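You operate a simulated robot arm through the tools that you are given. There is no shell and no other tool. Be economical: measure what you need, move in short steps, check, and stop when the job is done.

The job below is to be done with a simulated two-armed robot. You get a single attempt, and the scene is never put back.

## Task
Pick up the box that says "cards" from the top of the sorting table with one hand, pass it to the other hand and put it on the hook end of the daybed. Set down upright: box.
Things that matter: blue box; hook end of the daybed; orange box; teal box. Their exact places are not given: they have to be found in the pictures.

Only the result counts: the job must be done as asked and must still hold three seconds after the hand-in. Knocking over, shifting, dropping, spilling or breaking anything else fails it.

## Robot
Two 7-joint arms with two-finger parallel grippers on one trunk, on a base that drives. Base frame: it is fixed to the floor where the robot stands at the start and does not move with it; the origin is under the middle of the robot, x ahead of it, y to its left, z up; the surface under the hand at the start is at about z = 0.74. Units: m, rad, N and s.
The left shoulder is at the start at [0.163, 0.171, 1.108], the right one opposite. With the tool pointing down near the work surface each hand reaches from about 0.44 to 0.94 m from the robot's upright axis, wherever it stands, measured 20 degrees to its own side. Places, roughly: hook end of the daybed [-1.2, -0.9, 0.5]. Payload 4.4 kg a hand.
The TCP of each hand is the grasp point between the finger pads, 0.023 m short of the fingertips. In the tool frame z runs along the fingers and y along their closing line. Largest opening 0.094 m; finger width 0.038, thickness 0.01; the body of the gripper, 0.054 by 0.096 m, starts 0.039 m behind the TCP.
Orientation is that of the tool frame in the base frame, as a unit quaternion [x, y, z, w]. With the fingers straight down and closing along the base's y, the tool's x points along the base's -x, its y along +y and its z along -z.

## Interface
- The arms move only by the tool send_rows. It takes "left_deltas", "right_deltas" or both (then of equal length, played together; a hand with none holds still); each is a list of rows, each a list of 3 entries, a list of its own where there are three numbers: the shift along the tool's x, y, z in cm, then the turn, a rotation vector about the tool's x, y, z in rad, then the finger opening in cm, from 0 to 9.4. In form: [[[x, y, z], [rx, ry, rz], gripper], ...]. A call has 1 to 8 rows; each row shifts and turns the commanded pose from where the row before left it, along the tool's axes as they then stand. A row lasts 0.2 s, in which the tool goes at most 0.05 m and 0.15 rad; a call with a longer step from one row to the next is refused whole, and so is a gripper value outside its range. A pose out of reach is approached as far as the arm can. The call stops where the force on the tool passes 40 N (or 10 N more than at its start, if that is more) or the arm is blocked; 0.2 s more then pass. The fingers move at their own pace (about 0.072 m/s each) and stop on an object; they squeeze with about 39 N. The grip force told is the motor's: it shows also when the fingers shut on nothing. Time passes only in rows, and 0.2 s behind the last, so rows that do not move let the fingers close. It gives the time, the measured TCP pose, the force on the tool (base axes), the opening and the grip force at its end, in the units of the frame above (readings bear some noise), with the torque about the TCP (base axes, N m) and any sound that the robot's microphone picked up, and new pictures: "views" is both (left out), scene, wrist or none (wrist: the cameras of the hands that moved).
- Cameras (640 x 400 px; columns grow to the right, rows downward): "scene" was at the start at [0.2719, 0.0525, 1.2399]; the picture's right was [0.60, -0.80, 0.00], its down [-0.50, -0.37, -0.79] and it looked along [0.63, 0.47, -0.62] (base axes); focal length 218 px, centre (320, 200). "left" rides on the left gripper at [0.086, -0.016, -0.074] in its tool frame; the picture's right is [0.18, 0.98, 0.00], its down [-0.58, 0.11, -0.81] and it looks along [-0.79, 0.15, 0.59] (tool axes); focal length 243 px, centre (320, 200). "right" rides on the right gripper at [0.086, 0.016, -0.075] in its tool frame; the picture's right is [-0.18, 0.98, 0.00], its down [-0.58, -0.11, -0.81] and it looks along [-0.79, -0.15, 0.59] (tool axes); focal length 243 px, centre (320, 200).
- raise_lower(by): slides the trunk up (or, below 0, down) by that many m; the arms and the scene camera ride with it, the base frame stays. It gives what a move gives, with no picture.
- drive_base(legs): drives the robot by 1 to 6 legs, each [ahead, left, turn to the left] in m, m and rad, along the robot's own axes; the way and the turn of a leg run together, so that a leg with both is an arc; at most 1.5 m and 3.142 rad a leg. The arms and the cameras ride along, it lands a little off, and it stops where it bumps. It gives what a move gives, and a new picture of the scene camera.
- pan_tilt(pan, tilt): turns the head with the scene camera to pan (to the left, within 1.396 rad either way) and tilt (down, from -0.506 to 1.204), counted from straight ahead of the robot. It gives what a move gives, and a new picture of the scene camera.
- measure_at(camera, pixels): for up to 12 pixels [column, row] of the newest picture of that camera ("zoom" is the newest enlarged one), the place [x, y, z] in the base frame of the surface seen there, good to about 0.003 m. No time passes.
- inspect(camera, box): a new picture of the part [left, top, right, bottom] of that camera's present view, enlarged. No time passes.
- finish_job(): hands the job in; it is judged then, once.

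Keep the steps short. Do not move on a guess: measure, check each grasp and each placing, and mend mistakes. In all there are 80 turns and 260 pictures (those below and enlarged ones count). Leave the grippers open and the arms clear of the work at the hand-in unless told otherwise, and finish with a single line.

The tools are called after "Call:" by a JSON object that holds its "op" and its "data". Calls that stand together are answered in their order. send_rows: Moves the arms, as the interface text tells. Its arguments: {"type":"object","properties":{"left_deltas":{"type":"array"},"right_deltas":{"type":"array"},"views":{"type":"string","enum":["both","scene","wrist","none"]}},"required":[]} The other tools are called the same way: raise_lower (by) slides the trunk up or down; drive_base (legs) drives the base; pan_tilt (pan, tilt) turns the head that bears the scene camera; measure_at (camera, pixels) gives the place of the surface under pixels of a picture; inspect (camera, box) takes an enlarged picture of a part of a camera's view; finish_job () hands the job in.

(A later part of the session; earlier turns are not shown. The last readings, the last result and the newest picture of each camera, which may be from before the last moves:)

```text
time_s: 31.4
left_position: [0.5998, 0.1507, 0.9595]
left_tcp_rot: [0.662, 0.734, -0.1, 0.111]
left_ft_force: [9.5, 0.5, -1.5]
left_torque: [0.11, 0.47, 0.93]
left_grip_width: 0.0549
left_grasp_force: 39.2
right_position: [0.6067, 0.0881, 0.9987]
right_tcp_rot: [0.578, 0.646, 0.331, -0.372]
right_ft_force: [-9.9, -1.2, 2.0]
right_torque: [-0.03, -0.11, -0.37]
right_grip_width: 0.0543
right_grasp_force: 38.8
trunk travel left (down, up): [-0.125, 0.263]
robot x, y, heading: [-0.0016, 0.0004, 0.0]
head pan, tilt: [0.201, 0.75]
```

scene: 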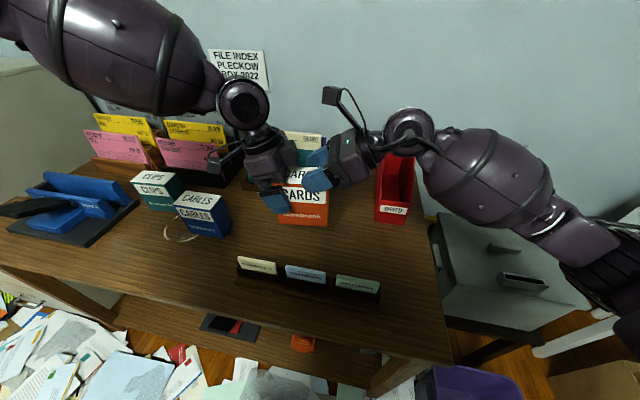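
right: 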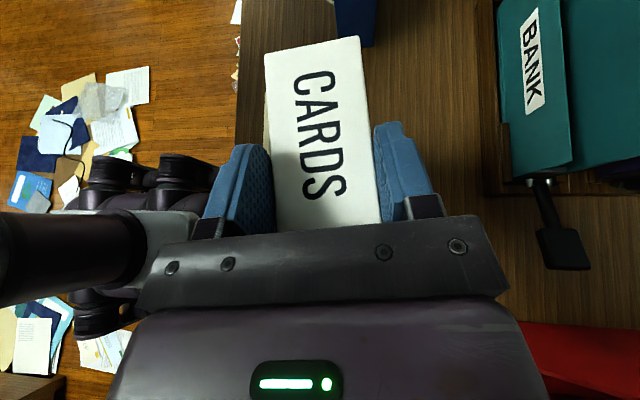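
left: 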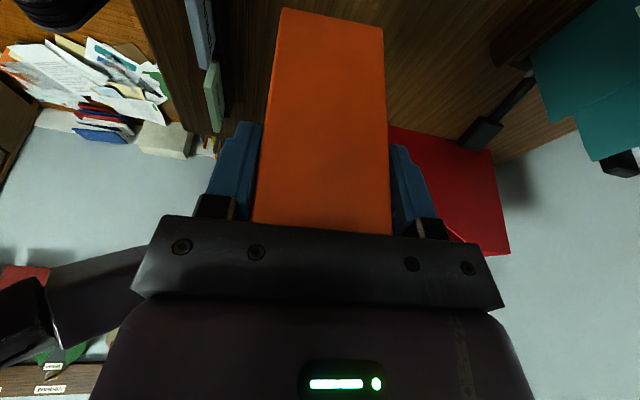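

Both hands now hold the box. I release the right hand and keep the left still.

Call:
{"op": "send_rows", "data": {"right_deltas": [[[0, 0, 0], [0, 0, 0], 6.2], [[0, 0, 0], [0, 0, 0], 8], [[0, 0, 0], [0, 0, 0], 8]], "left_deltas": [[[0, 0, 0], [0, 0, 0], 3], [[0, 0, 0], [0, 0, 0], 3], [[0, 0, 0], [0, 0, 0], 3]], "views": "wrist"}}

```text
time_s: 32.2
left_position: [0.5993, 0.1509, 0.9604]
left_tcp_rot: [0.663, 0.734, -0.1, 0.111]
left_ft_force: [-0.1, 0.4, 0.3]
left_torque: [0.11, -0.02, 0.01]
left_grip_width: 0.0546
left_grasp_force: 38.6
right_position: [0.6068, 0.0872, 0.9977]
right_tcp_rot: [0.578, 0.646, 0.331, -0.372]
right_ft_force: [0.4, -0.6, 0.0]
right_torque: [-0.01, -0.03, -0.01]
right_grip_width: 0.0801
right_grasp_force: 0.1
trunk travel left (down, up): [-0.125, 0.263]
robot x, y, heading: [0.0023, -0.0001, 0.003]
head pan, tilt: [0.201, 0.75]
```

right: 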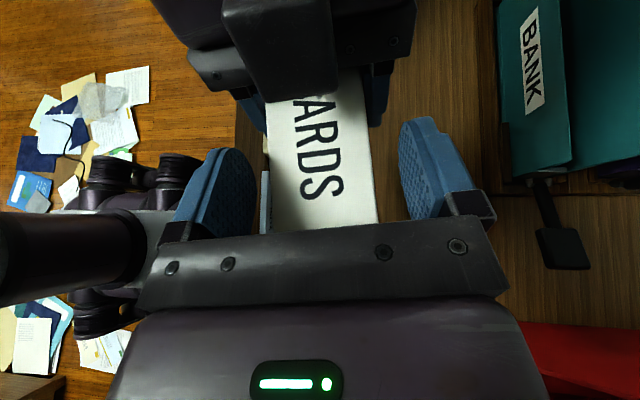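
left: 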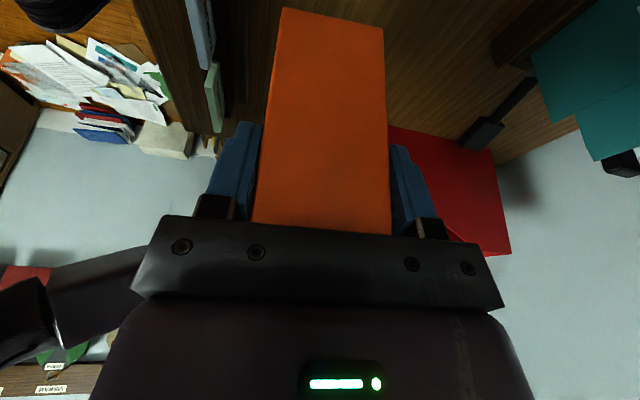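

The left hand alone holds the box with no slip. I retract the right hand straight back along its fingers.

Call:
{"op": "send_rows", "data": {"right_deltas": [[[0, 0, -2], [0, 0, 0], 8], [[0, 0, -3], [0, 0, 0], 8], [[0, 0, -4], [0, 0, 0], 8], [[0, 0, -4], [0, 0, 0], 8], [[0, 0, -4], [0, 0, 0], 8]], "views": "both"}}

```text
time_s: 33.4
left_position: [0.5996, 0.1499, 0.9606]
left_tcp_rot: [0.663, 0.734, -0.101, 0.111]
left_ft_force: [-0.2, -0.4, -1.0]
left_torque: [0.03, 0.0, -0.02]
left_grip_width: 0.0545
left_grasp_force: 38.9
right_position: [0.6224, -0.0568, 1.0839]
right_tcp_rot: [0.579, 0.646, 0.331, -0.371]
right_ft_force: [-0.2, 0.9, 0.3]
right_torque: [0.02, 0.01, -0.01]
right_grip_width: 0.0802
right_grasp_force: 0.1
trunk travel left (down, up): [-0.125, 0.263]
robot x, y, heading: [0.0035, -0.0007, -0.0]
head pan, tilt: [0.201, 0.75]
```

scene: 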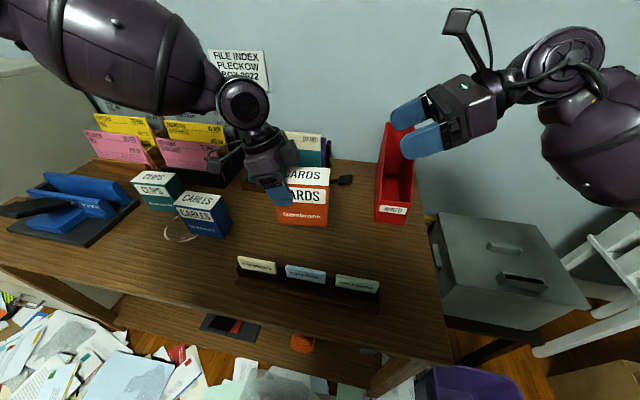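
right: 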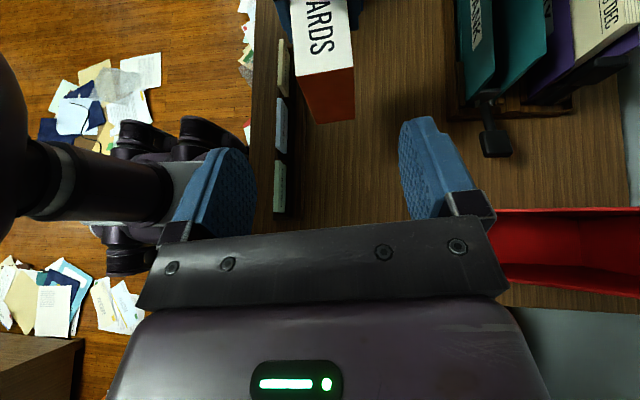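

The pass is done. I raise and pull the left hand with the box back gently, while the right hand turns back to vertical.

Call:
{"op": "send_rows", "data": {"left_deltas": [[[-0.5, 0, -1.6], [0, 0, 0], 3], [[-0.8, 0, -2.6], [0, 0, 0], 3], [[-0.8, 0, -2.6], [0, 0, 0], 3], [[-0.8, 0, -2.6], [0, 0, 0], 3], [[1.2, -1.7, -0.4], [0, 0, 0], 3], [[1.8, -2.6, -0.56], [0, 0, 0], 3], [[1.8, -2.6, -0.56], [0, 0, 0], 3], [[1.2, -1.7, -0.4], [0, 0, 0], 3]], "right_deltas": [[[0, 0, -2], [0, 0, 0], 8], [[0, 0, 0], [0, -0.15, 0], 8], [[0, 0, 0], [0, -0.15, 0], 8], [[0, 0, 0], [0, -0.15, 0], 8], [[0, 0, 0], [0, -0.15, 0], 8], [[0, 0, 0], [0, -0.15, 0], 8], [[0, 0, 0], [0, -0.15, 0], 8], [[0, 0, 0], [0, -0.147, 0], 8]], "views": "both"}}

```text
time_s: 35.2
left_position: [0.5066, 0.2068, 1.0602]
left_tcp_rot: [0.663, 0.734, -0.099, 0.112]
left_ft_force: [-0.6, 0.1, -0.7]
left_torque: [0.06, 0.01, -0.01]
left_grip_width: 0.0548
left_grasp_force: 38.9
right_position: [0.625, -0.0739, 1.0951]
right_tcp_rot: [0.667, 0.745, -0.003, 0.002]
right_ft_force: [0.3, 0.2, 0.2]
right_torque: [-0.04, 0.02, -0.01]
right_grip_width: 0.0803
right_grasp_force: 0.1
trunk travel left (down, up): [-0.125, 0.263]
robot x, y, heading: [-0.001, -0.0022, -0.001]
head pan, tilt: [0.201, 0.75]
```

scene: 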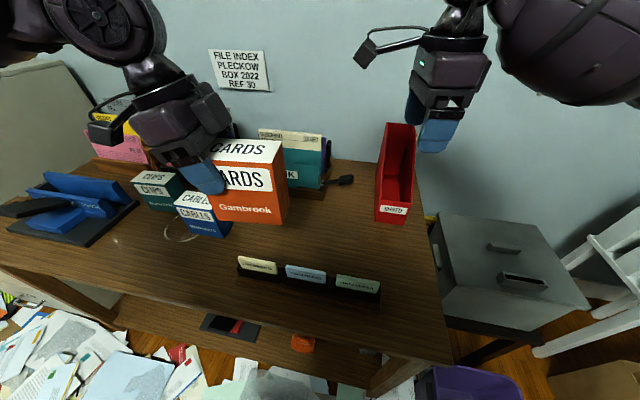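
right: 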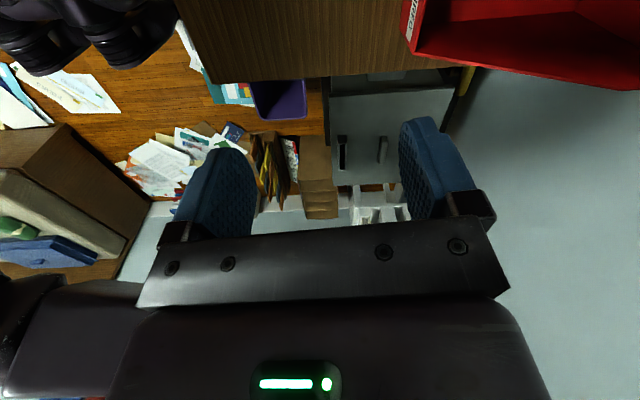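
left: 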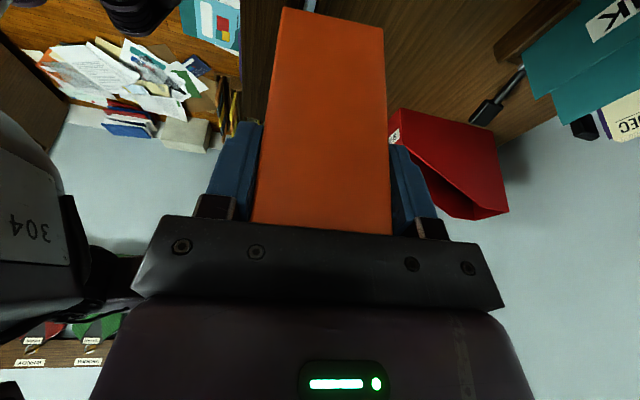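

The box is steady in the left hand. I pull both hands in toward the robot for driving.

Call:
{"op": "send_rows", "data": {"left_deltas": [[[1.06, -1.03, -0.33], [0, 0, 0], 3], [[1.06, -1.03, -0.33], [0, 0, 0], 3], [[1.06, -1.03, -0.33], [0, 0, 0], 3], [[1.06, -1.03, -0.33], [0, 0, 0], 3], [[1.06, -1.03, -0.33], [0, 0, 0], 3], [[1.06, -1.03, -0.33], [0, 0, 0], 3], [[1.06, -1.03, -0.33], [0, 0, 0], 3]], "right_deltas": [[[-2.3, -3.1, 0], [0, 0, 0], 8], [[-2.3, -3.1, 0], [0, 0, 0], 8], [[-2.3, -3.1, 0], [0, 0, 0], 8], [[-2.3, -3.1, 0], [0, 0, 0], 8], [[-2.3, -3.1, 0], [0, 0, 0], 8], [[-2.3, -3.1, 0], [0, 0, 0], 8], [[-2.3, -3.1, 0], [0, 0, 0], 8]], "views": "none"}}

Call:
{"op": "pan_tilt", "data": {"pan": -1.2, "tilt": 0.9}}

Call:
{"op": "pan_tilt", "data": {"pan": 1.3, "tilt": 0.7}}

```text
time_s: 36.8
left_position: [0.4279, 0.2768, 1.0558]
left_tcp_rot: [0.662, 0.734, -0.101, 0.11]
left_ft_force: [0.3, 0.9, -2.0]
left_torque: [0.05, 0.05, -0.05]
left_grip_width: 0.0545
left_grasp_force: 39.2
right_position: [0.4347, -0.2432, 1.0972]
right_tcp_rot: [0.667, 0.745, -0.003, 0.0]
right_ft_force: [0.4, 1.2, -0.1]
right_torque: [0.0, 0.07, 0.01]
right_grip_width: 0.0804
right_grasp_force: 0.1
right hand out of reach, approached as far as the arm can: row 7
trunk travel left (down, up): [-0.125, 0.263]
robot x, y, heading: [-0.0027, 0.0003, 0.004]
head pan, tilt: [0.201, 0.75]
```

```text
time_s: 38.4
left_position: [0.4269, 0.2749, 1.0571]
left_tcp_rot: [0.663, 0.734, -0.1, 0.11]
left_ft_force: [-0.3, 0.0, -1.4]
left_torque: [0.04, 0.01, 0.01]
left_grip_width: 0.0546
left_grasp_force: 38.8
right_position: [0.4331, -0.2451, 1.0984]
right_tcp_rot: [0.667, 0.745, -0.003, 0.0]
right_ft_force: [0.0, 0.1, -0.4]
right_torque: [0.04, -0.01, -0.03]
right_grip_width: 0.0801
right_grasp_force: 0.0
trunk travel left (down, up): [-0.125, 0.263]
robot x, y, heading: [-0.0001, 0.0023, -0.003]
head pan, tilt: [-1.201, 0.901]
```

scene: 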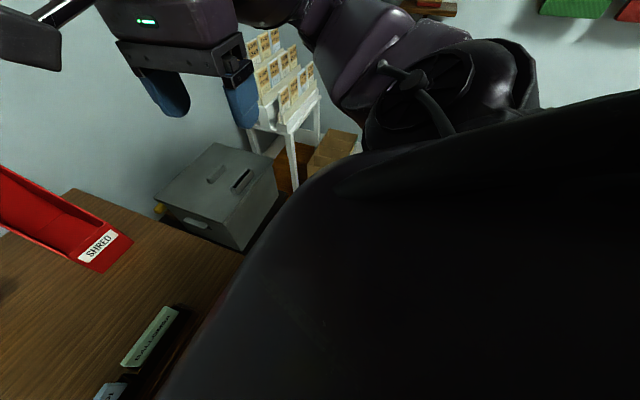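

```text
time_s: 40.6
left_position: [0.4278, 0.2743, 1.0566]
left_tcp_rot: [0.663, 0.734, -0.099, 0.111]
left_ft_force: [0.0, 0.5, -1.5]
left_torque: [0.0, -0.02, 0.0]
left_grip_width: 0.0546
left_grasp_force: 38.7
right_position: [0.4326, -0.2464, 1.0985]
right_tcp_rot: [0.667, 0.745, -0.002, 0.0]
right_ft_force: [-0.5, 0.0, -0.3]
right_torque: [0.01, -0.01, 0.03]
right_grip_width: 0.0801
right_grasp_force: 0.0
trunk travel left (down, up): [-0.125, 0.263]
robot x, y, heading: [0.0004, 0.0006, -0.002]
head pan, tilt: [1.3, 0.7]
```

scene: 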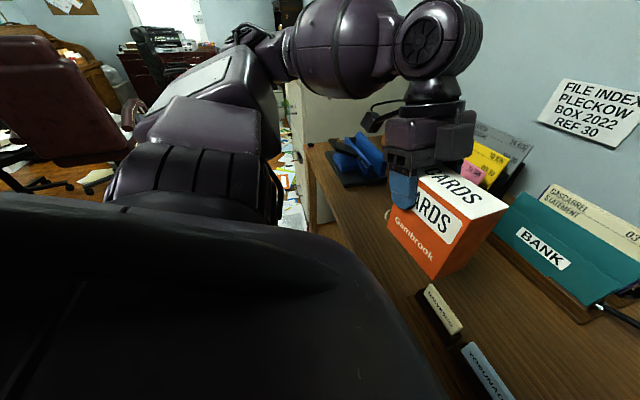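

The box is safe at about z 0.97–1.08. I back away from the table by 0.35 m, slowly, without turning, with the head looking right-rear.

Call:
{"op": "drive_base", "data": {"legs": [[-0.35, 0, 0]]}}

Call:
{"op": "pan_tilt", "data": {"pan": -1.396, "tilt": 0.35}}

```text
time_s: 42.9
left_position: [0.0805, 0.2758, 1.0586]
left_tcp_rot: [0.662, 0.734, -0.1, 0.111]
left_ft_force: [-0.3, 0.3, -2.1]
left_torque: [0.06, -0.04, -0.01]
left_grip_width: 0.0549
left_grasp_force: 39.3
right_position: [0.0872, -0.2462, 1.0986]
right_tcp_rot: [0.666, 0.746, -0.002, 0.0]
right_ft_force: [-0.5, -0.2, -0.2]
right_torque: [-0.02, 0.01, -0.01]
right_grip_width: 0.08
right_grasp_force: 0.1
trunk travel left (down, up): [-0.125, 0.263]
robot x, y, heading: [-0.3477, 0.0002, 0.003]
head pan, tilt: [1.3, 0.7]
```

scene: 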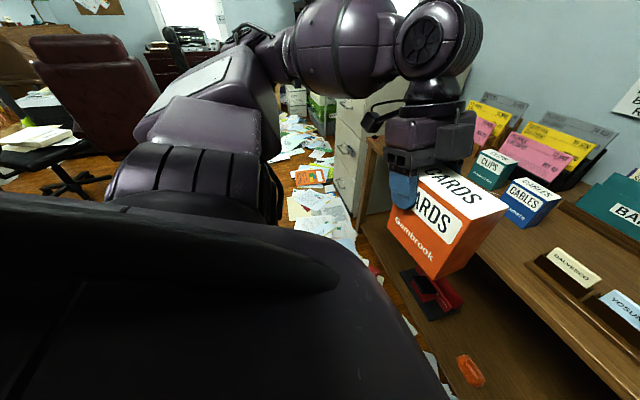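

```text
time_s: 45.3
left_position: [0.0806, 0.2762, 1.0581]
left_tcp_rot: [0.662, 0.734, -0.101, 0.111]
left_ft_force: [0.0, 0.0, -1.2]
left_torque: [0.04, 0.0, 0.0]
left_grip_width: 0.0545
left_grasp_force: 39.3
right_position: [0.0873, -0.2452, 1.098]
right_tcp_rot: [0.667, 0.745, -0.003, 0.001]
right_ft_force: [-0.8, -0.3, 0.8]
right_torque: [0.02, -0.01, 0.01]
right_grip_width: 0.0801
right_grasp_force: 0.1
trunk travel left (down, up): [-0.125, 0.263]
robot x, y, heading: [-0.3463, -0.0004, 0.002]
head pan, tilt: [-1.396, 0.351]
```

scene: 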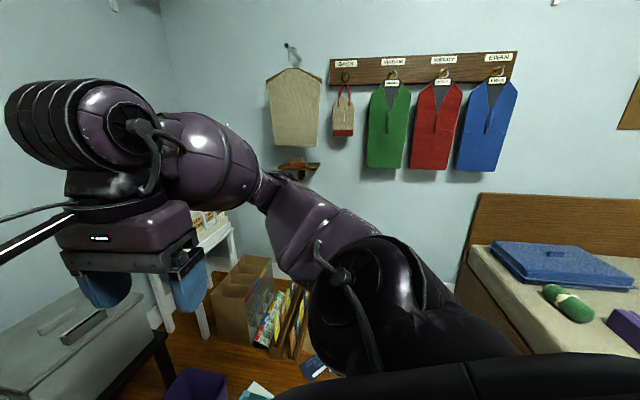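

The daybed is visible at right, with a blue case and a green object on it. I measure a few points.

Call:
{"op": "measure_at", "data": {"camera": "scene", "pixels": [[490, 275], [530, 320], [550, 260], [630, 275], [568, 305], [620, 340], [480, 210], [465, 270], [470, 290], [380, 100], [240, 310], [610, 225]]}}

Call:
{"op": "inspect", "data": {"camera": "scene", "box": [440, 180, 640, 360]}}

```text
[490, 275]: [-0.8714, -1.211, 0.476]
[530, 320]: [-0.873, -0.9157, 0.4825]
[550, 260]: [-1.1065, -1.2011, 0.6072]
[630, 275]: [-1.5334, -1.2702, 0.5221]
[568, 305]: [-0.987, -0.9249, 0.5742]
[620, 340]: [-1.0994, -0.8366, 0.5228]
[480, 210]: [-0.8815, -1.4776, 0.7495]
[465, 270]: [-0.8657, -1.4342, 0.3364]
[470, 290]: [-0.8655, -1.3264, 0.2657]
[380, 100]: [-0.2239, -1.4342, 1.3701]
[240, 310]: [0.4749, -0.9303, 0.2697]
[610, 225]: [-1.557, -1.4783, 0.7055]
```

```text
2.22 times, centred on (540, 270) of scene
```

zoom: 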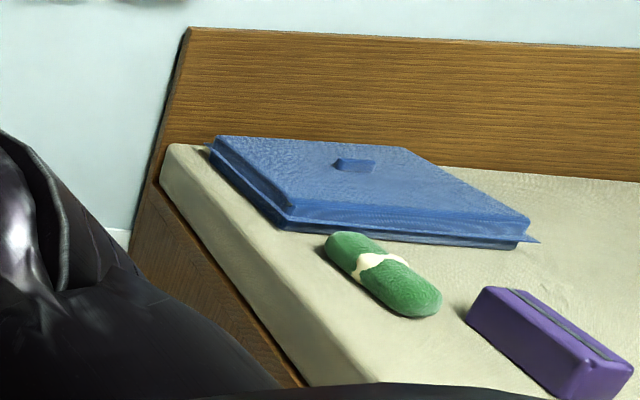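

The mattress top is at z≈0.52. Its end edge is at x≈-0.87 and the backrest is at y≈-1.48. I turn right 90° in place and look again.

Call:
{"op": "drive_base", "data": {"legs": [[0, 0, -1.571]]}}

Call:
{"op": "pan_tilt", "data": {"pan": -0.75, "tilt": 0.6}}

```text
time_s: 49.5
left_position: [-0.0817, -0.433, 1.0573]
left_tcp_rot: [0.988, 0.04, -0.149, 0.005]
left_ft_force: [0.2, 0.9, -1.7]
left_torque: [0.01, -0.08, -0.02]
left_grip_width: 0.0545
left_grasp_force: 39.2
right_position: [-0.6018, -0.4277, 1.0984]
right_tcp_rot: [0.999, 0.046, -0.002, -0.001]
right_ft_force: [-1.0, -0.3, -0.4]
right_torque: [0.02, 0.0, 0.0]
right_grip_width: 0.0799
right_grasp_force: 0.0
trunk travel left (down, up): [-0.125, 0.263]
robot x, y, heading: [-0.3466, -0.0006, -1.595]
head pan, tilt: [-1.396, 0.351]
```

scene: 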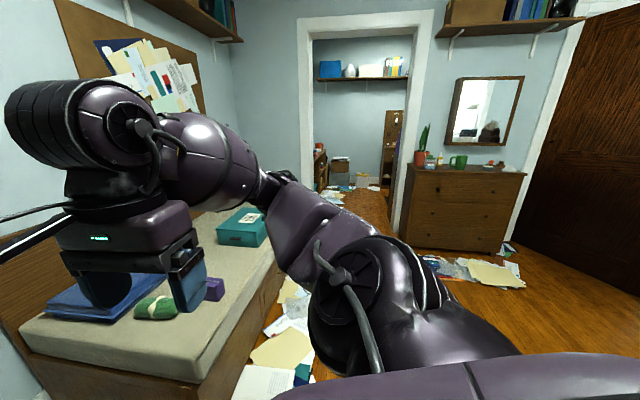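

```text
time_s: 50.6
left_position: [-0.0804, -0.4327, 1.0579]
left_tcp_rot: [0.988, 0.04, -0.149, 0.006]
left_ft_force: [-0.7, -0.3, -2.6]
left_torque: [0.01, -0.04, 0.03]
left_grip_width: 0.0544
left_grasp_force: 39.3
right_position: [-0.6016, -0.4284, 1.0987]
right_tcp_rot: [0.999, 0.045, -0.001, -0.002]
right_ft_force: [-0.5, 0.8, 0.8]
right_torque: [-0.02, 0.0, 0.03]
right_grip_width: 0.0802
right_grasp_force: 0.1
trunk travel left (down, up): [-0.125, 0.263]
robot x, y, heading: [-0.344, 0.0029, -1.592]
head pan, tilt: [-0.75, 0.6]
```

scene: 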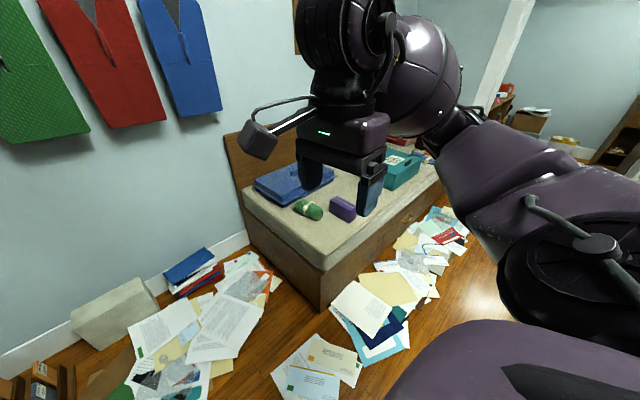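

The whole daybed is in view; the near corner of the hook end (around 315,240) looks free. I measure it and look at it enlarged.

Call:
{"op": "measure_at", "data": {"camera": "scene", "pixels": [[323, 265], [245, 200], [310, 235], [330, 240], [285, 215], [350, 230], [342, 208], [308, 209], [380, 217], [420, 185], [280, 188], [345, 310]]}}

Call:
{"op": "inspect", "data": {"camera": "scene", "box": [220, 130, 460, 310]}}

```text
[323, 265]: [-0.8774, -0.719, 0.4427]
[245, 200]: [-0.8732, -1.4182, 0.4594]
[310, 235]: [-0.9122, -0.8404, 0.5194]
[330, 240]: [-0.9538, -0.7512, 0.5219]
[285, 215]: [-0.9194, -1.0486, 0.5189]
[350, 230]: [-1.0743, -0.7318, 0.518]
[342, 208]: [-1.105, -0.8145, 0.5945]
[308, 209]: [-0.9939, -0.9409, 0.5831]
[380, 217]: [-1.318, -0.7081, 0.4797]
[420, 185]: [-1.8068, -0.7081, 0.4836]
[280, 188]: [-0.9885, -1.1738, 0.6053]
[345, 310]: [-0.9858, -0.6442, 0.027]
```

```text
2.22 times, centred on (340, 220) of scene
```

zoom: 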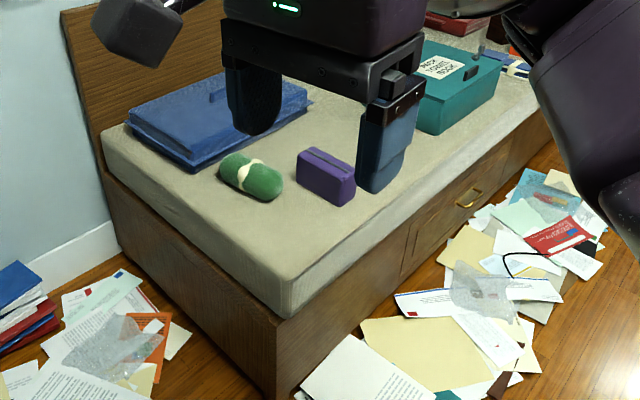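

Mattress: end edge x≈-0.87, front edge y≈-0.705, top z≈0.52. There is a free spot near (-0.96, -0.79). The robot would stand near (-1.16, -0.08) facing the bed, so I check the floor there first.

Call:
{"op": "pan_tilt", "data": {"pan": -1.396, "tilt": 0.9}}

Call:
{"op": "inspect", "data": {"camera": "right", "box": [0, 0, 640, 400]}}

```text
time_s: 51.6
left_position: [-0.0802, -0.4343, 1.0572]
left_tcp_rot: [0.988, 0.039, -0.15, 0.006]
left_ft_force: [0.1, -0.4, -0.2]
left_torque: [-0.03, 0.0, 0.04]
left_grip_width: 0.0549
left_grasp_force: 39.8
right_position: [-0.601, -0.4284, 1.0988]
right_tcp_rot: [0.999, 0.044, -0.001, -0.001]
right_ft_force: [1.0, -0.3, -0.9]
right_torque: [0.05, 0.0, -0.02]
right_grip_width: 0.0798
right_grasp_force: 0.0
trunk travel left (down, up): [-0.125, 0.263]
robot x, y, heading: [-0.3526, -0.001, -1.591]
head pan, tilt: [-1.396, 0.901]
```

scene: 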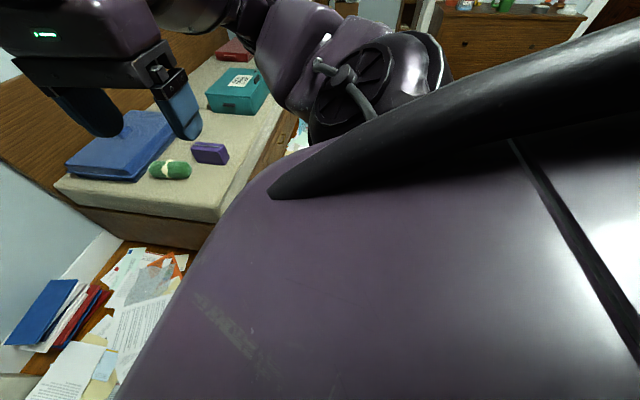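

```text
1.00 times, centred on (320, 200) of right (not enlarged: the box is as wide or as high as the picture)
```

zoom: 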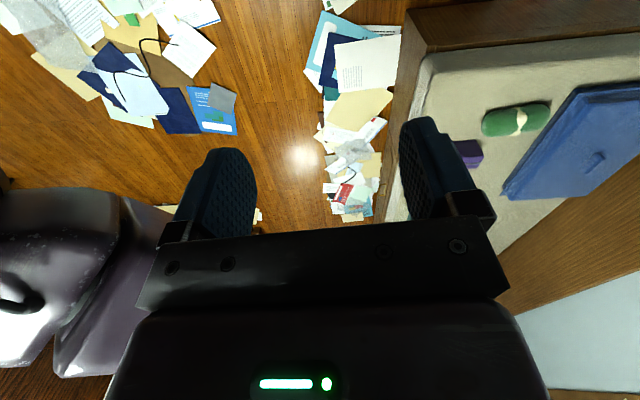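

This view shows everything well. I measure the objects on the bed and the papers on the floor.

Call:
{"op": "measure_at", "data": {"camera": "scene", "pixels": [[192, 153], [227, 164], [193, 143], [150, 172], [190, 172], [218, 215], [250, 150], [206, 105], [240, 115]]}}

Call:
{"op": "measure_at", "data": {"camera": "right", "pixels": [[200, 115], [130, 120], [180, 50], [325, 60], [330, 130], [350, 200], [290, 150], [240, 40], [480, 150], [420, 60]]}}

```text
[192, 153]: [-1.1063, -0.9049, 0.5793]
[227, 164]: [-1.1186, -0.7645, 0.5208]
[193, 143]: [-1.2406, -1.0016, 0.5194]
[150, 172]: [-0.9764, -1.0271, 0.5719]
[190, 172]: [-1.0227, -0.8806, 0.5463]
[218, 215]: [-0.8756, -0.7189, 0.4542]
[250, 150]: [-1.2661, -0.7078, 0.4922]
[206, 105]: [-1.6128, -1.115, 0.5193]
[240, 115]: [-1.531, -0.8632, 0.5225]
```

```text
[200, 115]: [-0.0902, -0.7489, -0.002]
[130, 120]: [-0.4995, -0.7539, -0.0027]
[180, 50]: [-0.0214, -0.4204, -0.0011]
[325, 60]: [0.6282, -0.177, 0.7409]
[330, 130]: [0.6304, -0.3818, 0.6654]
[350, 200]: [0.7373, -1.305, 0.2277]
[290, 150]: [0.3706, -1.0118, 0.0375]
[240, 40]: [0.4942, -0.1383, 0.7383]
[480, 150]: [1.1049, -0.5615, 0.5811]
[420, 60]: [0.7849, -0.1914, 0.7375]
```

The "right" points came from an old picture; I measure on the new enlarged one ("zoom") instead.

Call:
{"op": "measure_at", "data": {"camera": "zoom", "pixels": [[200, 125], [150, 115], [180, 50], [322, 60], [330, 130], [345, 210], [290, 150], [210, 15], [470, 150], [425, 60], [490, 115], [545, 110]]}}

```text
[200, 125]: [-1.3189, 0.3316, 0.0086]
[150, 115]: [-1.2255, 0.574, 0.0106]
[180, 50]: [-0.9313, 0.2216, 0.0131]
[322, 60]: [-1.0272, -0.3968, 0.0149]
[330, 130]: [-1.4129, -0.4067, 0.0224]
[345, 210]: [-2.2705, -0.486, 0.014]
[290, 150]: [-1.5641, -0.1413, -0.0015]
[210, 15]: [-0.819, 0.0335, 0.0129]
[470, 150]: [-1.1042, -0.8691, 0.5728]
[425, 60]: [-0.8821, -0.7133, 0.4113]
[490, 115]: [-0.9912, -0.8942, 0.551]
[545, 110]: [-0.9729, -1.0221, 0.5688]
```

Papers about 1 cm thick lie along a strip y<-0.39 and on the far side. The shorter option is to stay on this side, facing the near corner diagonally. Robot pose would be about (-0.48, -0.17), heading -2.53, so I turn right 0.94 first and then move 0.2 ahead.

Call:
{"op": "drive_base", "data": {"legs": [[0, 0, -0.94], [0.195, 0.066, 0]]}}

Call:
{"op": "pan_tilt", "data": {"pan": 0.15, "tilt": 0.8}}

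```text
time_s: 55.7
left_position: [-0.6632, -0.6322, 1.0579]
left_tcp_rot: [0.898, -0.415, -0.136, -0.062]
left_ft_force: [0.8, -0.3, -1.7]
left_torque: [-0.01, -0.02, -0.01]
left_grip_width: 0.0545
left_grasp_force: 39.1
right_position: [-0.964, -0.2063, 1.0985]
right_tcp_rot: [0.909, -0.416, -0.002, -0.003]
right_ft_force: [-0.6, -0.1, 0.0]
right_torque: [0.04, 0.0, 0.02]
right_grip_width: 0.0799
right_grasp_force: 0.0
trunk travel left (down, up): [-0.125, 0.263]
robot x, y, heading: [-0.4707, -0.162, -2.535]
head pan, tilt: [-1.396, 0.901]
```

scene: 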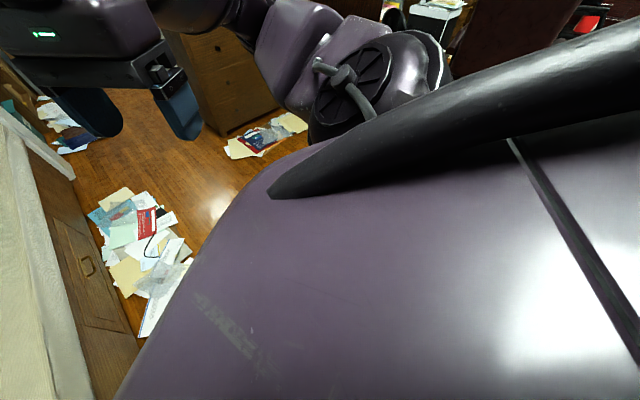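

```text
time_s: 57.3
left_position: [-0.6627, -0.6307, 1.0585]
left_tcp_rot: [0.898, -0.415, -0.136, -0.062]
left_ft_force: [-0.5, 0.3, -1.0]
left_torque: [-0.03, -0.04, -0.02]
left_grip_width: 0.0548
left_grasp_force: 39.1
right_position: [-0.9646, -0.2063, 1.0975]
right_tcp_rot: [0.91, -0.416, -0.001, -0.002]
right_ft_force: [1.0, 0.6, 0.7]
right_torque: [0.05, 0.02, -0.04]
right_grip_width: 0.0802
right_grasp_force: 0.0
trunk travel left (down, up): [-0.125, 0.263]
robot x, y, heading: [-0.4678, -0.1617, -2.54]
head pan, tilt: [0.15, 0.799]
```

scene: 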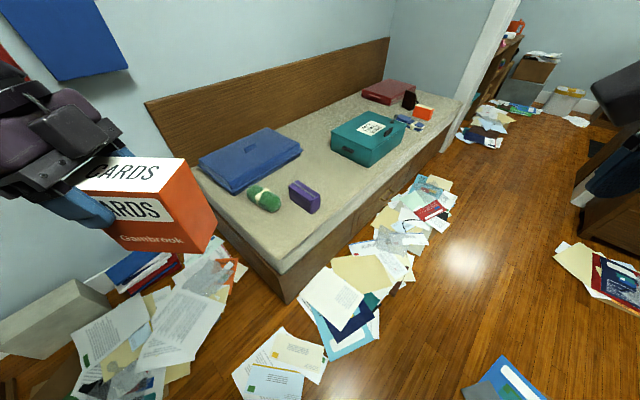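

There is a clear view of the daybed and the held box. I measure the spot, its neighbours and the box's position in the hand.

Call:
{"op": "measure_at", "data": {"camera": "scene", "pixels": [[283, 268], [280, 225], [270, 210], [250, 198], [318, 212], [295, 205], [280, 245], [255, 225], [135, 170], [185, 160], [118, 250], [210, 245]]}}

Call:
{"op": "inspect", "data": {"camera": "scene", "box": [60, 120, 380, 320]}}

```text
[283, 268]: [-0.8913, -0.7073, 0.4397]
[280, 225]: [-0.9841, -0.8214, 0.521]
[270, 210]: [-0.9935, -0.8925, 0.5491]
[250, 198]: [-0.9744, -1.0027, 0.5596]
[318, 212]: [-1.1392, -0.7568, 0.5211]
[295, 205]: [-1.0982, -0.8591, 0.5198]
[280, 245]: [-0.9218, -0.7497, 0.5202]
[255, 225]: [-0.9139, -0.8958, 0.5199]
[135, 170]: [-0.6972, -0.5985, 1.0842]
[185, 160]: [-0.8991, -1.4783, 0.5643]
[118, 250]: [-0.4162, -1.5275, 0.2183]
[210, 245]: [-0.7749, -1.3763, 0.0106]
```

```text
2.00 times, centred on (220, 220) of scene
```

zoom: 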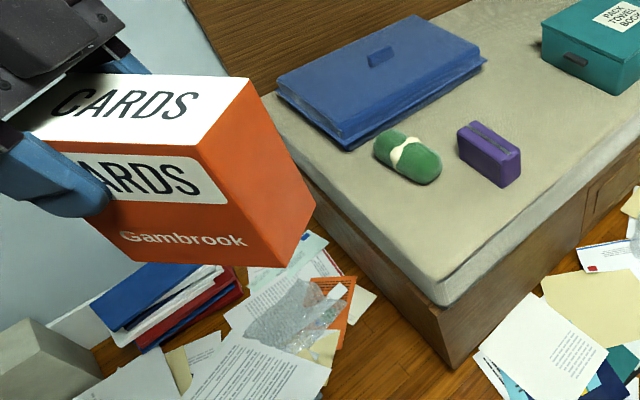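

The box top is 2.6 cm above the left TCP, so it has not slipped. The target is box centre (-0.96, -0.79), TCP (-0.939, -0.812, 0.61). First I lower the trunk 0.12, then move across above the bed.

Call:
{"op": "raise_lower", "data": {"by": -0.12}}

Call:
{"op": "send_rows", "data": {"left_deltas": [[[-0.24, 2.0, 0.08], [0, 0, 0], 3], [[-0.47, 3.9, 0.16], [0, 0, 0], 3], [[-0.55, 4.6, 0.18], [0, 0, 0], 3], [[-0.55, 4.6, 0.18], [0, 0, 0], 3], [[-0.55, 4.6, 0.18], [0, 0, 0], 3], [[-0.55, 4.6, 0.18], [0, 0, 0], 3], [[-0.55, 4.6, 0.18], [0, 0, 0], 3], [[-0.46, 3.9, 0.16], [0, 0, 0], 3]], "views": "both"}}

```text
time_s: 58.8
left_position: [-0.6909, -0.6516, 0.8472]
left_tcp_rot: [0.897, -0.385, -0.042, -0.215]
left_ft_force: [-0.1, -0.1, -1.0]
left_torque: [-0.05, -0.01, -0.01]
left_grip_width: 0.0549
left_grasp_force: 39.1
right_position: [-1.0073, -0.236, 0.8693]
right_tcp_rot: [0.891, -0.407, 0.101, -0.173]
right_ft_force: [0.7, 0.4, 0.1]
right_torque: [0.01, -0.01, 0.02]
right_grip_width: 0.0801
right_grasp_force: 0.1
trunk travel left (down, up): [-0.005, 0.383]
robot x, y, heading: [-0.4659, -0.1623, -2.537]
head pan, tilt: [0.15, 0.799]
```

```text
time_s: 60.6
left_position: [-0.9519, -0.8205, 0.7248]
left_tcp_rot: [0.896, -0.385, -0.042, -0.217]
left_ft_force: [0.2, -0.3, -1.0]
left_torque: [-0.04, 0.0, 0.03]
left_grip_width: 0.0546
left_grasp_force: 38.7
right_position: [-1.0071, -0.2366, 0.8687]
right_tcp_rot: [0.891, -0.406, 0.103, -0.174]
right_ft_force: [0.4, -1.1, 0.6]
right_torque: [0.0, -0.02, -0.01]
right_grip_width: 0.0801
right_grasp_force: 0.1
trunk travel left (down, up): [-0.005, 0.383]
robot x, y, heading: [-0.4676, -0.1653, -2.538]
head pan, tilt: [0.15, 0.799]
```

scene: 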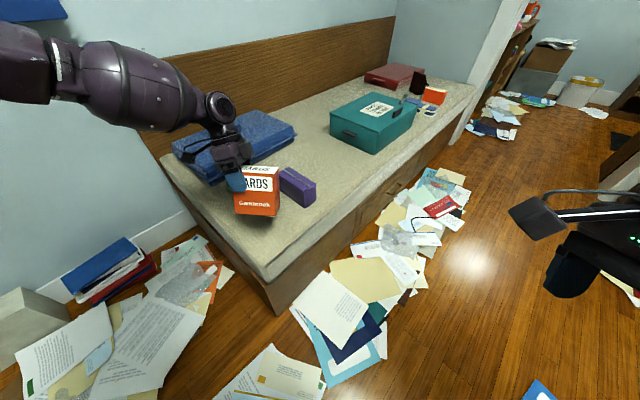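
left: 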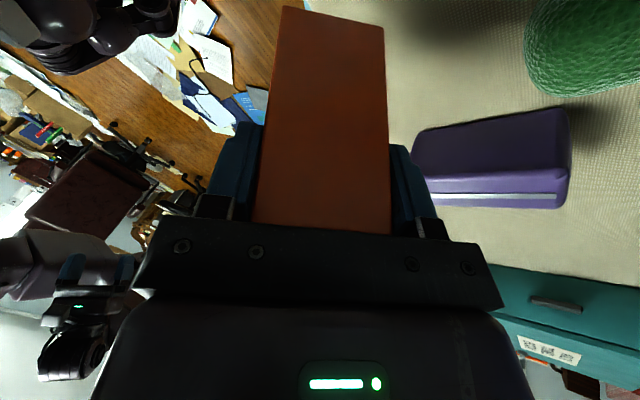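

Lowering the trunk also swung the hands: the left tool is rotated by about 0.36 rad, so the box is tilted. Nothing has been touched. I go up 6 cm and rotate back to the earlier upright orientation.

Call:
{"op": "send_rows", "data": {"left_deltas": [[[-0.73, -1.07, -2.7], [0, 0, 0], 3], [[-0.73, -1.07, -2.7], [0, 0, 0], 3], [[0, 0, 0], [-0.115, -0.012, 0.035], 3], [[0, 0, 0], [-0.115, -0.012, 0.035], 3], [[0, 0, 0], [-0.115, -0.012, 0.035], 3]], "views": "both"}}

```text
time_s: 61.8
left_position: [-0.9509, -0.8199, 0.787]
left_tcp_rot: [0.898, -0.415, -0.136, -0.062]
left_ft_force: [-0.3, 0.5, -1.3]
left_torque: [-0.02, -0.07, 0.0]
left_grip_width: 0.0547
left_grasp_force: 39.0
right_position: [-1.0074, -0.2351, 0.8685]
right_tcp_rot: [0.891, -0.407, 0.102, -0.173]
right_ft_force: [-0.2, 0.1, 0.6]
right_torque: [-0.01, -0.02, 0.06]
right_grip_width: 0.0803
right_grasp_force: 0.1
trunk travel left (down, up): [-0.005, 0.383]
robot x, y, heading: [-0.4694, -0.1612, -2.538]
head pan, tilt: [0.15, 0.799]
```

scene: 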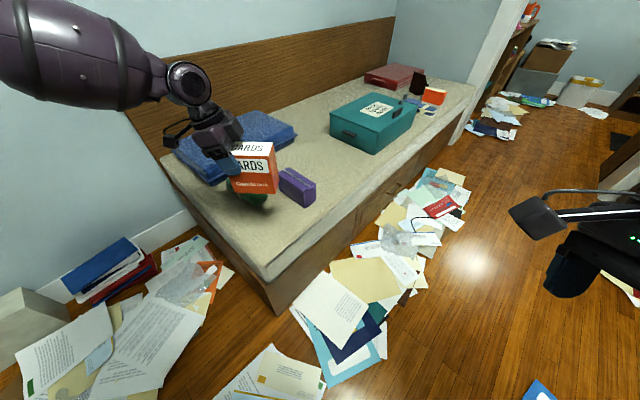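
left: 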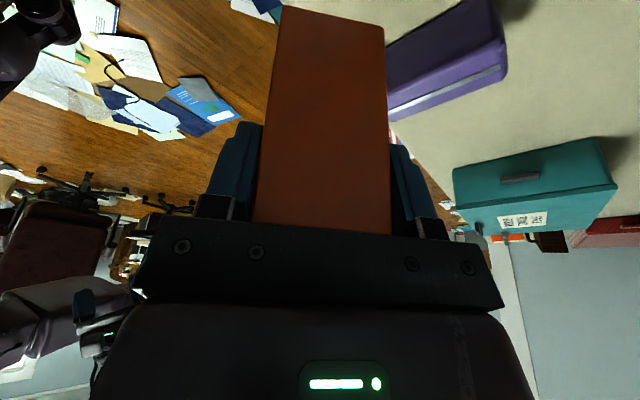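

Orientation is restored. I check the box's top plane and the surroundings enlarged.

Call:
{"op": "inspect", "data": {"camera": "scene", "box": [170, 110, 370, 260]}}

Call:
{"op": "measure_at", "data": {"camera": "scene", "pixels": [[245, 150], [271, 146], [274, 152], [262, 154], [258, 188], [274, 190], [236, 184], [303, 200], [282, 180], [260, 205], [275, 225], [260, 170]]}}

```text
2.67 times, centred on (270, 185) of scene
```

zoom: 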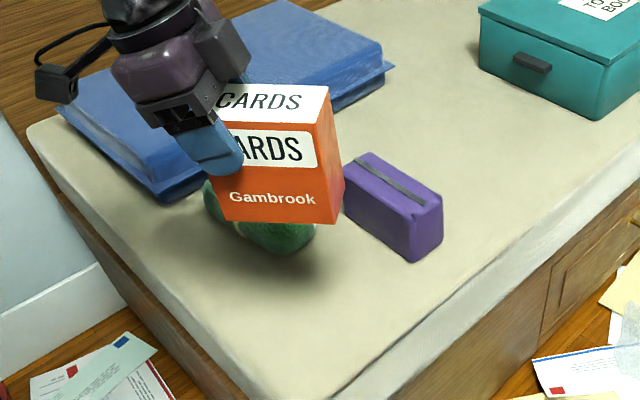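

```text
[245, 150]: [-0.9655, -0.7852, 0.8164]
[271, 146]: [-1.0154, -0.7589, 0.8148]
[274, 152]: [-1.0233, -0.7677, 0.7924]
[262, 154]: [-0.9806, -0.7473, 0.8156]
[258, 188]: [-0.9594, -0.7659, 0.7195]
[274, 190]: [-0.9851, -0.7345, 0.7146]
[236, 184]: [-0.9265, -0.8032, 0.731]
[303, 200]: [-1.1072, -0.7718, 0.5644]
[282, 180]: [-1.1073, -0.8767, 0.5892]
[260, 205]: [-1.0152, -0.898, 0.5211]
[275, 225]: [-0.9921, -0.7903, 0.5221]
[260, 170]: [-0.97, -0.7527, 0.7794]
```

The box is vertical and its centre is at about (-0.97, -0.796). I shift it (+1.2, +0.8 cm) toward free mattress and descend to about 1.5 cm above the surface.

Call:
{"op": "send_rows", "data": {"left_deltas": [[[0.84, -0.24, 2.62], [0, 0, 0], 3], [[0.84, -0.24, 2.62], [0, 0, 0], 3], [[0.84, -0.24, 2.62], [0, 0, 0], 3], [[0.84, -0.24, 2.62], [0, 0, 0], 3], [[0.84, -0.24, 2.62], [0, 0, 0], 3], [[0.84, -0.24, 2.62], [0, 0, 0], 3]], "views": "both"}}

Call:
{"op": "inspect", "data": {"camera": "scene", "box": [170, 130, 370, 280]}}

```text
time_s: 63.2
left_position: [-0.9389, -0.8134, 0.6211]
left_tcp_rot: [0.898, -0.414, -0.134, -0.063]
left_ft_force: [-0.3, 0.3, -1.7]
left_torque: [-0.04, -0.04, 0.03]
left_grip_width: 0.0548
left_grasp_force: 38.9
right_position: [-1.0069, -0.2363, 0.8681]
right_tcp_rot: [0.891, -0.406, 0.102, -0.174]
right_ft_force: [0.4, -0.2, 0.1]
right_torque: [0.01, 0.02, -0.02]
right_grip_width: 0.0803
right_grasp_force: 0.1
trunk travel left (down, up): [-0.005, 0.383]
robot x, y, heading: [-0.4638, -0.1633, -2.538]
head pan, tilt: [0.15, 0.799]
```

scene: 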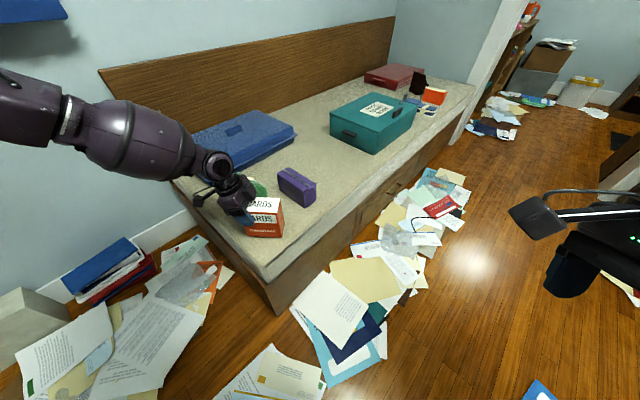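
left: 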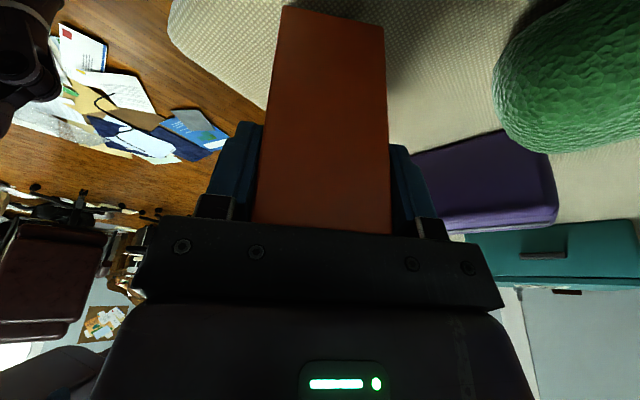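

```text
2.67 times, centred on (270, 205) of scene
```

zoom: 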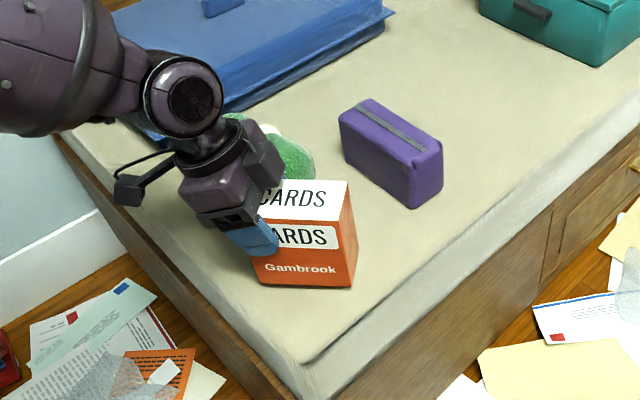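

The spot is clear all round. I lower in small steps, about 1.2 cm, watching the force.

Call:
{"op": "send_rows", "data": {"left_deltas": [[[0.12, 0, 0.38], [0, 0, 0], 3], [[0.12, 0, 0.38], [0, 0, 0], 3], [[0.09, 0, 0.29], [0, 0, 0], 3]], "views": "none"}}

```text
time_s: 64.0
left_position: [-0.9378, -0.8116, 0.6111]
left_tcp_rot: [0.898, -0.415, -0.135, -0.063]
left_ft_force: [-0.4, 0.4, -2.1]
left_torque: [-0.04, -0.04, -0.03]
left_grip_width: 0.0547
left_grasp_force: 39.1
right_position: [-1.006, -0.2358, 0.869]
right_tcp_rot: [0.891, -0.406, 0.102, -0.173]
right_ft_force: [-0.4, -0.2, -0.4]
right_torque: [-0.02, -0.02, 0.02]
right_grip_width: 0.0797
right_grasp_force: 0.0
trunk travel left (down, up): [-0.005, 0.383]
robot x, y, heading: [-0.4663, -0.1602, -2.535]
head pan, tilt: [0.15, 0.799]
```

No contact yet; another few millimetres.

Call:
{"op": "send_rows", "data": {"left_deltas": [[[0.06, 0, 0.19], [0, 0, 0], 3], [[0.06, 0, 0.19], [0, 0, 0], 3]], "views": "scene"}}

Call:
{"op": "inspect", "data": {"camera": "scene", "box": [220, 180, 320, 250]}}

```text
time_s: 64.6
left_position: [-0.9374, -0.8114, 0.6079]
left_tcp_rot: [0.898, -0.415, -0.136, -0.063]
left_ft_force: [-0.1, 0.3, 0.3]
left_torque: [0.07, 0.0, -0.02]
left_grip_width: 0.0548
left_grasp_force: 38.5
right_position: [-1.0079, -0.2355, 0.8687]
right_tcp_rot: [0.891, -0.406, 0.102, -0.174]
right_ft_force: [0.3, 0.7, 0.4]
right_torque: [-0.01, 0.04, -0.02]
right_grip_width: 0.0801
right_grasp_force: 0.0
trunk travel left (down, up): [-0.005, 0.383]
robot x, y, heading: [-0.4663, -0.161, -2.541]
head pan, tilt: [0.15, 0.799]
```

scene: 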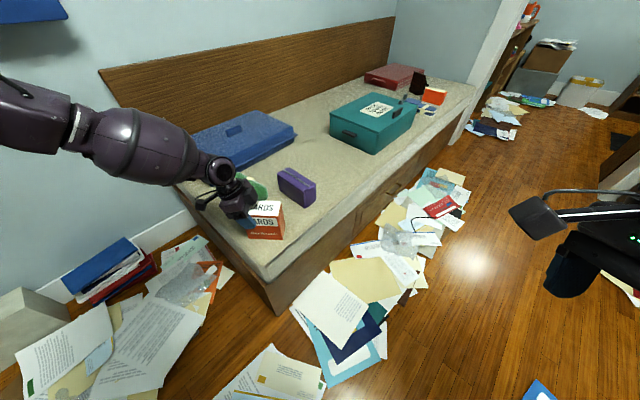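

```text
5.71 times, centred on (270, 215) of scene
```

zoom: 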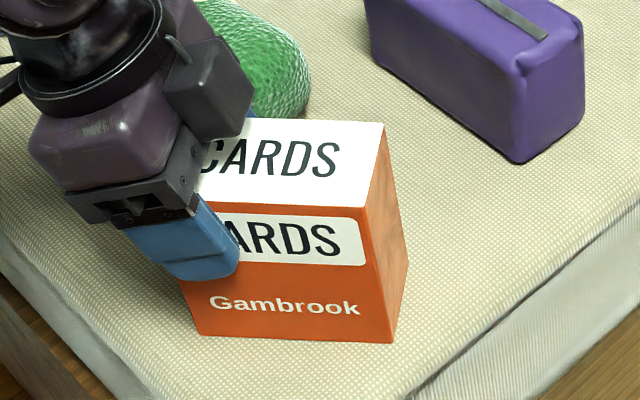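

The force changed from -2 to +0.3 N, so the box is touching the mattress. I press 1 mm more to confirm.

Call:
{"op": "send_rows", "data": {"left_deltas": [[[0.04, 0, 0.12], [0, 0, 0], 3], [[0, 0, 0], [0, 0, 0], 3]], "views": "none"}}

```text
time_s: 65.2
left_position: [-0.9376, -0.8116, 0.6071]
left_tcp_rot: [0.898, -0.414, -0.136, -0.062]
left_ft_force: [3.8, 0.2, 8.8]
left_torque: [0.75, 0.16, -0.27]
left_grip_width: 0.0548
left_grasp_force: 38.9
right_position: [-1.0063, -0.2356, 0.8692]
right_tcp_rot: [0.892, -0.406, 0.101, -0.172]
right_ft_force: [0.3, -0.1, 0.5]
right_torque: [-0.02, 0.02, 0.06]
right_grip_width: 0.0801
right_grasp_force: 0.0
trunk travel left (down, up): [-0.005, 0.383]
robot x, y, heading: [-0.4669, -0.1646, -2.535]
head pan, tilt: [0.15, 0.799]
```

It is firmly supported (8.8 N up). I open gently to 7.5 cm.

Call:
{"op": "send_rows", "data": {"left_deltas": [[[0, 0, 0], [0, 0, 0], 5.8], [[0, 0, 0], [0, 0, 0], 6.6], [[0, 0, 0], [0, 0, 0], 7.5], [[0, 0, 0], [0, 0, 0], 7.5]], "views": "both"}}

Call:
{"op": "inspect", "data": {"camera": "scene", "box": [220, 180, 320, 250]}}

```text
time_s: 66.2
left_position: [-0.9383, -0.8112, 0.6056]
left_tcp_rot: [0.898, -0.414, -0.135, -0.062]
left_ft_force: [0.6, -0.2, 0.0]
left_torque: [0.0, 0.02, -0.03]
left_grip_width: 0.0749
left_grasp_force: 0.0
right_position: [-1.0074, -0.2354, 0.8688]
right_tcp_rot: [0.891, -0.407, 0.102, -0.173]
right_ft_force: [0.8, 0.0, 0.8]
right_torque: [0.02, -0.04, 0.0]
right_grip_width: 0.08
right_grasp_force: 0.1
trunk travel left (down, up): [-0.005, 0.383]
robot x, y, heading: [-0.4702, -0.1592, -2.545]
head pan, tilt: [0.15, 0.799]
```

scene: 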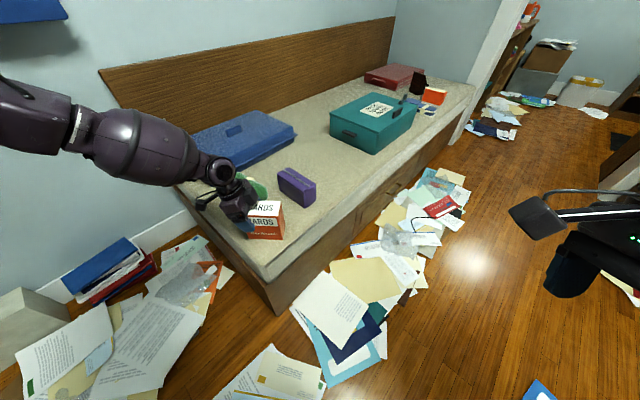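
left: 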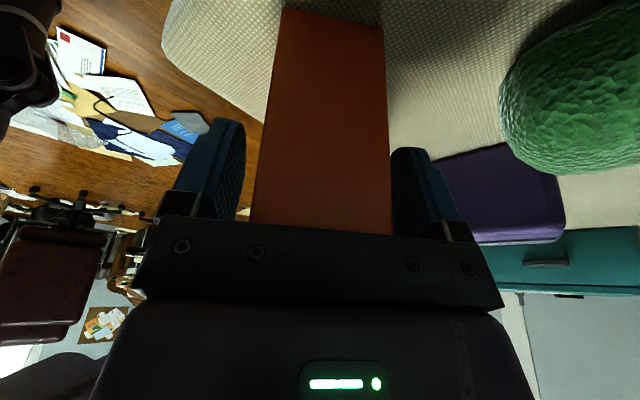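

```text
5.71 times, centred on (270, 215) of scene
```

zoom: 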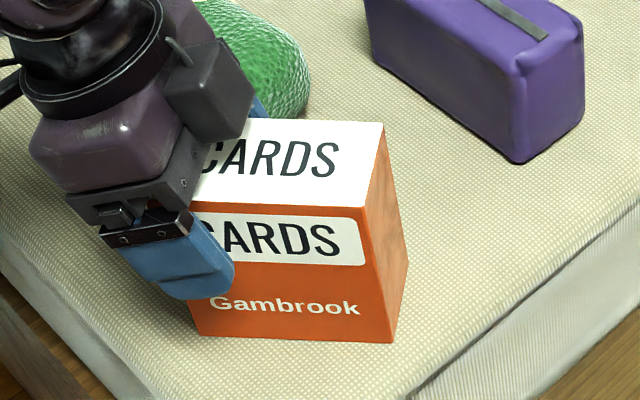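

The box is released and stands upright, with clearance on both sides of the fingers. I retreat straight up.

Call:
{"op": "send_rows", "data": {"left_deltas": [[[-0.3, 0, -0.96], [0, 0, 0], 7.5], [[-0.6, 0, -1.9], [0, 0, 0], 7.5], [[-0.9, 0, -2.87], [0, 0, 0], 7.5], [[-1.18, 0, -3.8], [0, 0, 0], 7.5], [[-1.18, 0, -3.8], [0, 0, 0], 7.5], [[-1.18, 0, -3.8], [0, 0, 0], 7.5], [[-1.18, 0, -3.8], [0, 0, 0], 9]], "views": "scene"}}

Call:
{"op": "inspect", "data": {"camera": "scene", "box": [170, 130, 370, 280]}}

```text
time_s: 67.8
left_position: [-0.9384, -0.8094, 0.8278]
left_tcp_rot: [0.898, -0.415, -0.135, -0.062]
left_ft_force: [0.4, 0.7, -0.2]
left_torque: [-0.03, -0.01, 0.01]
left_grip_width: 0.09
left_grasp_force: 0.1
right_position: [-1.0075, -0.2349, 0.8691]
right_tcp_rot: [0.891, -0.406, 0.101, -0.174]
right_ft_force: [0.2, 0.1, 0.9]
right_torque: [0.02, 0.01, 0.0]
right_grip_width: 0.08
right_grasp_force: 0.1
trunk travel left (down, up): [-0.005, 0.383]
robot x, y, heading: [-0.4704, -0.167, -2.538]
head pan, tilt: [0.15, 0.799]
```

scene: 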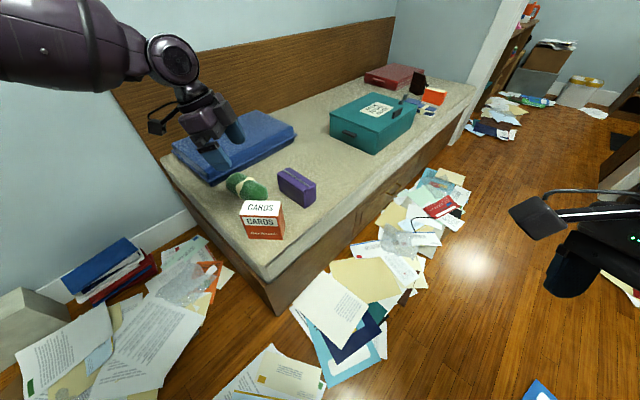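

```text
2.67 times, centred on (270, 205) of scene
```

zoom: 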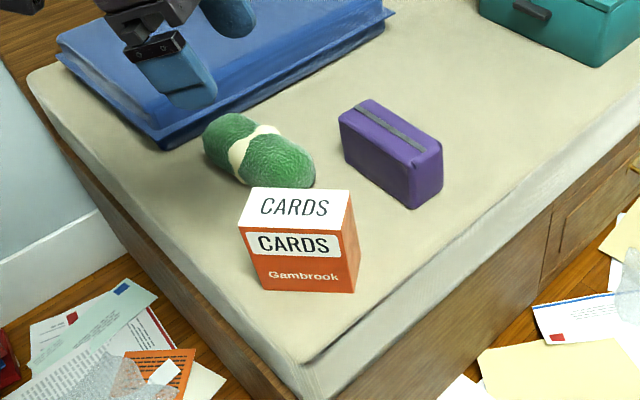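

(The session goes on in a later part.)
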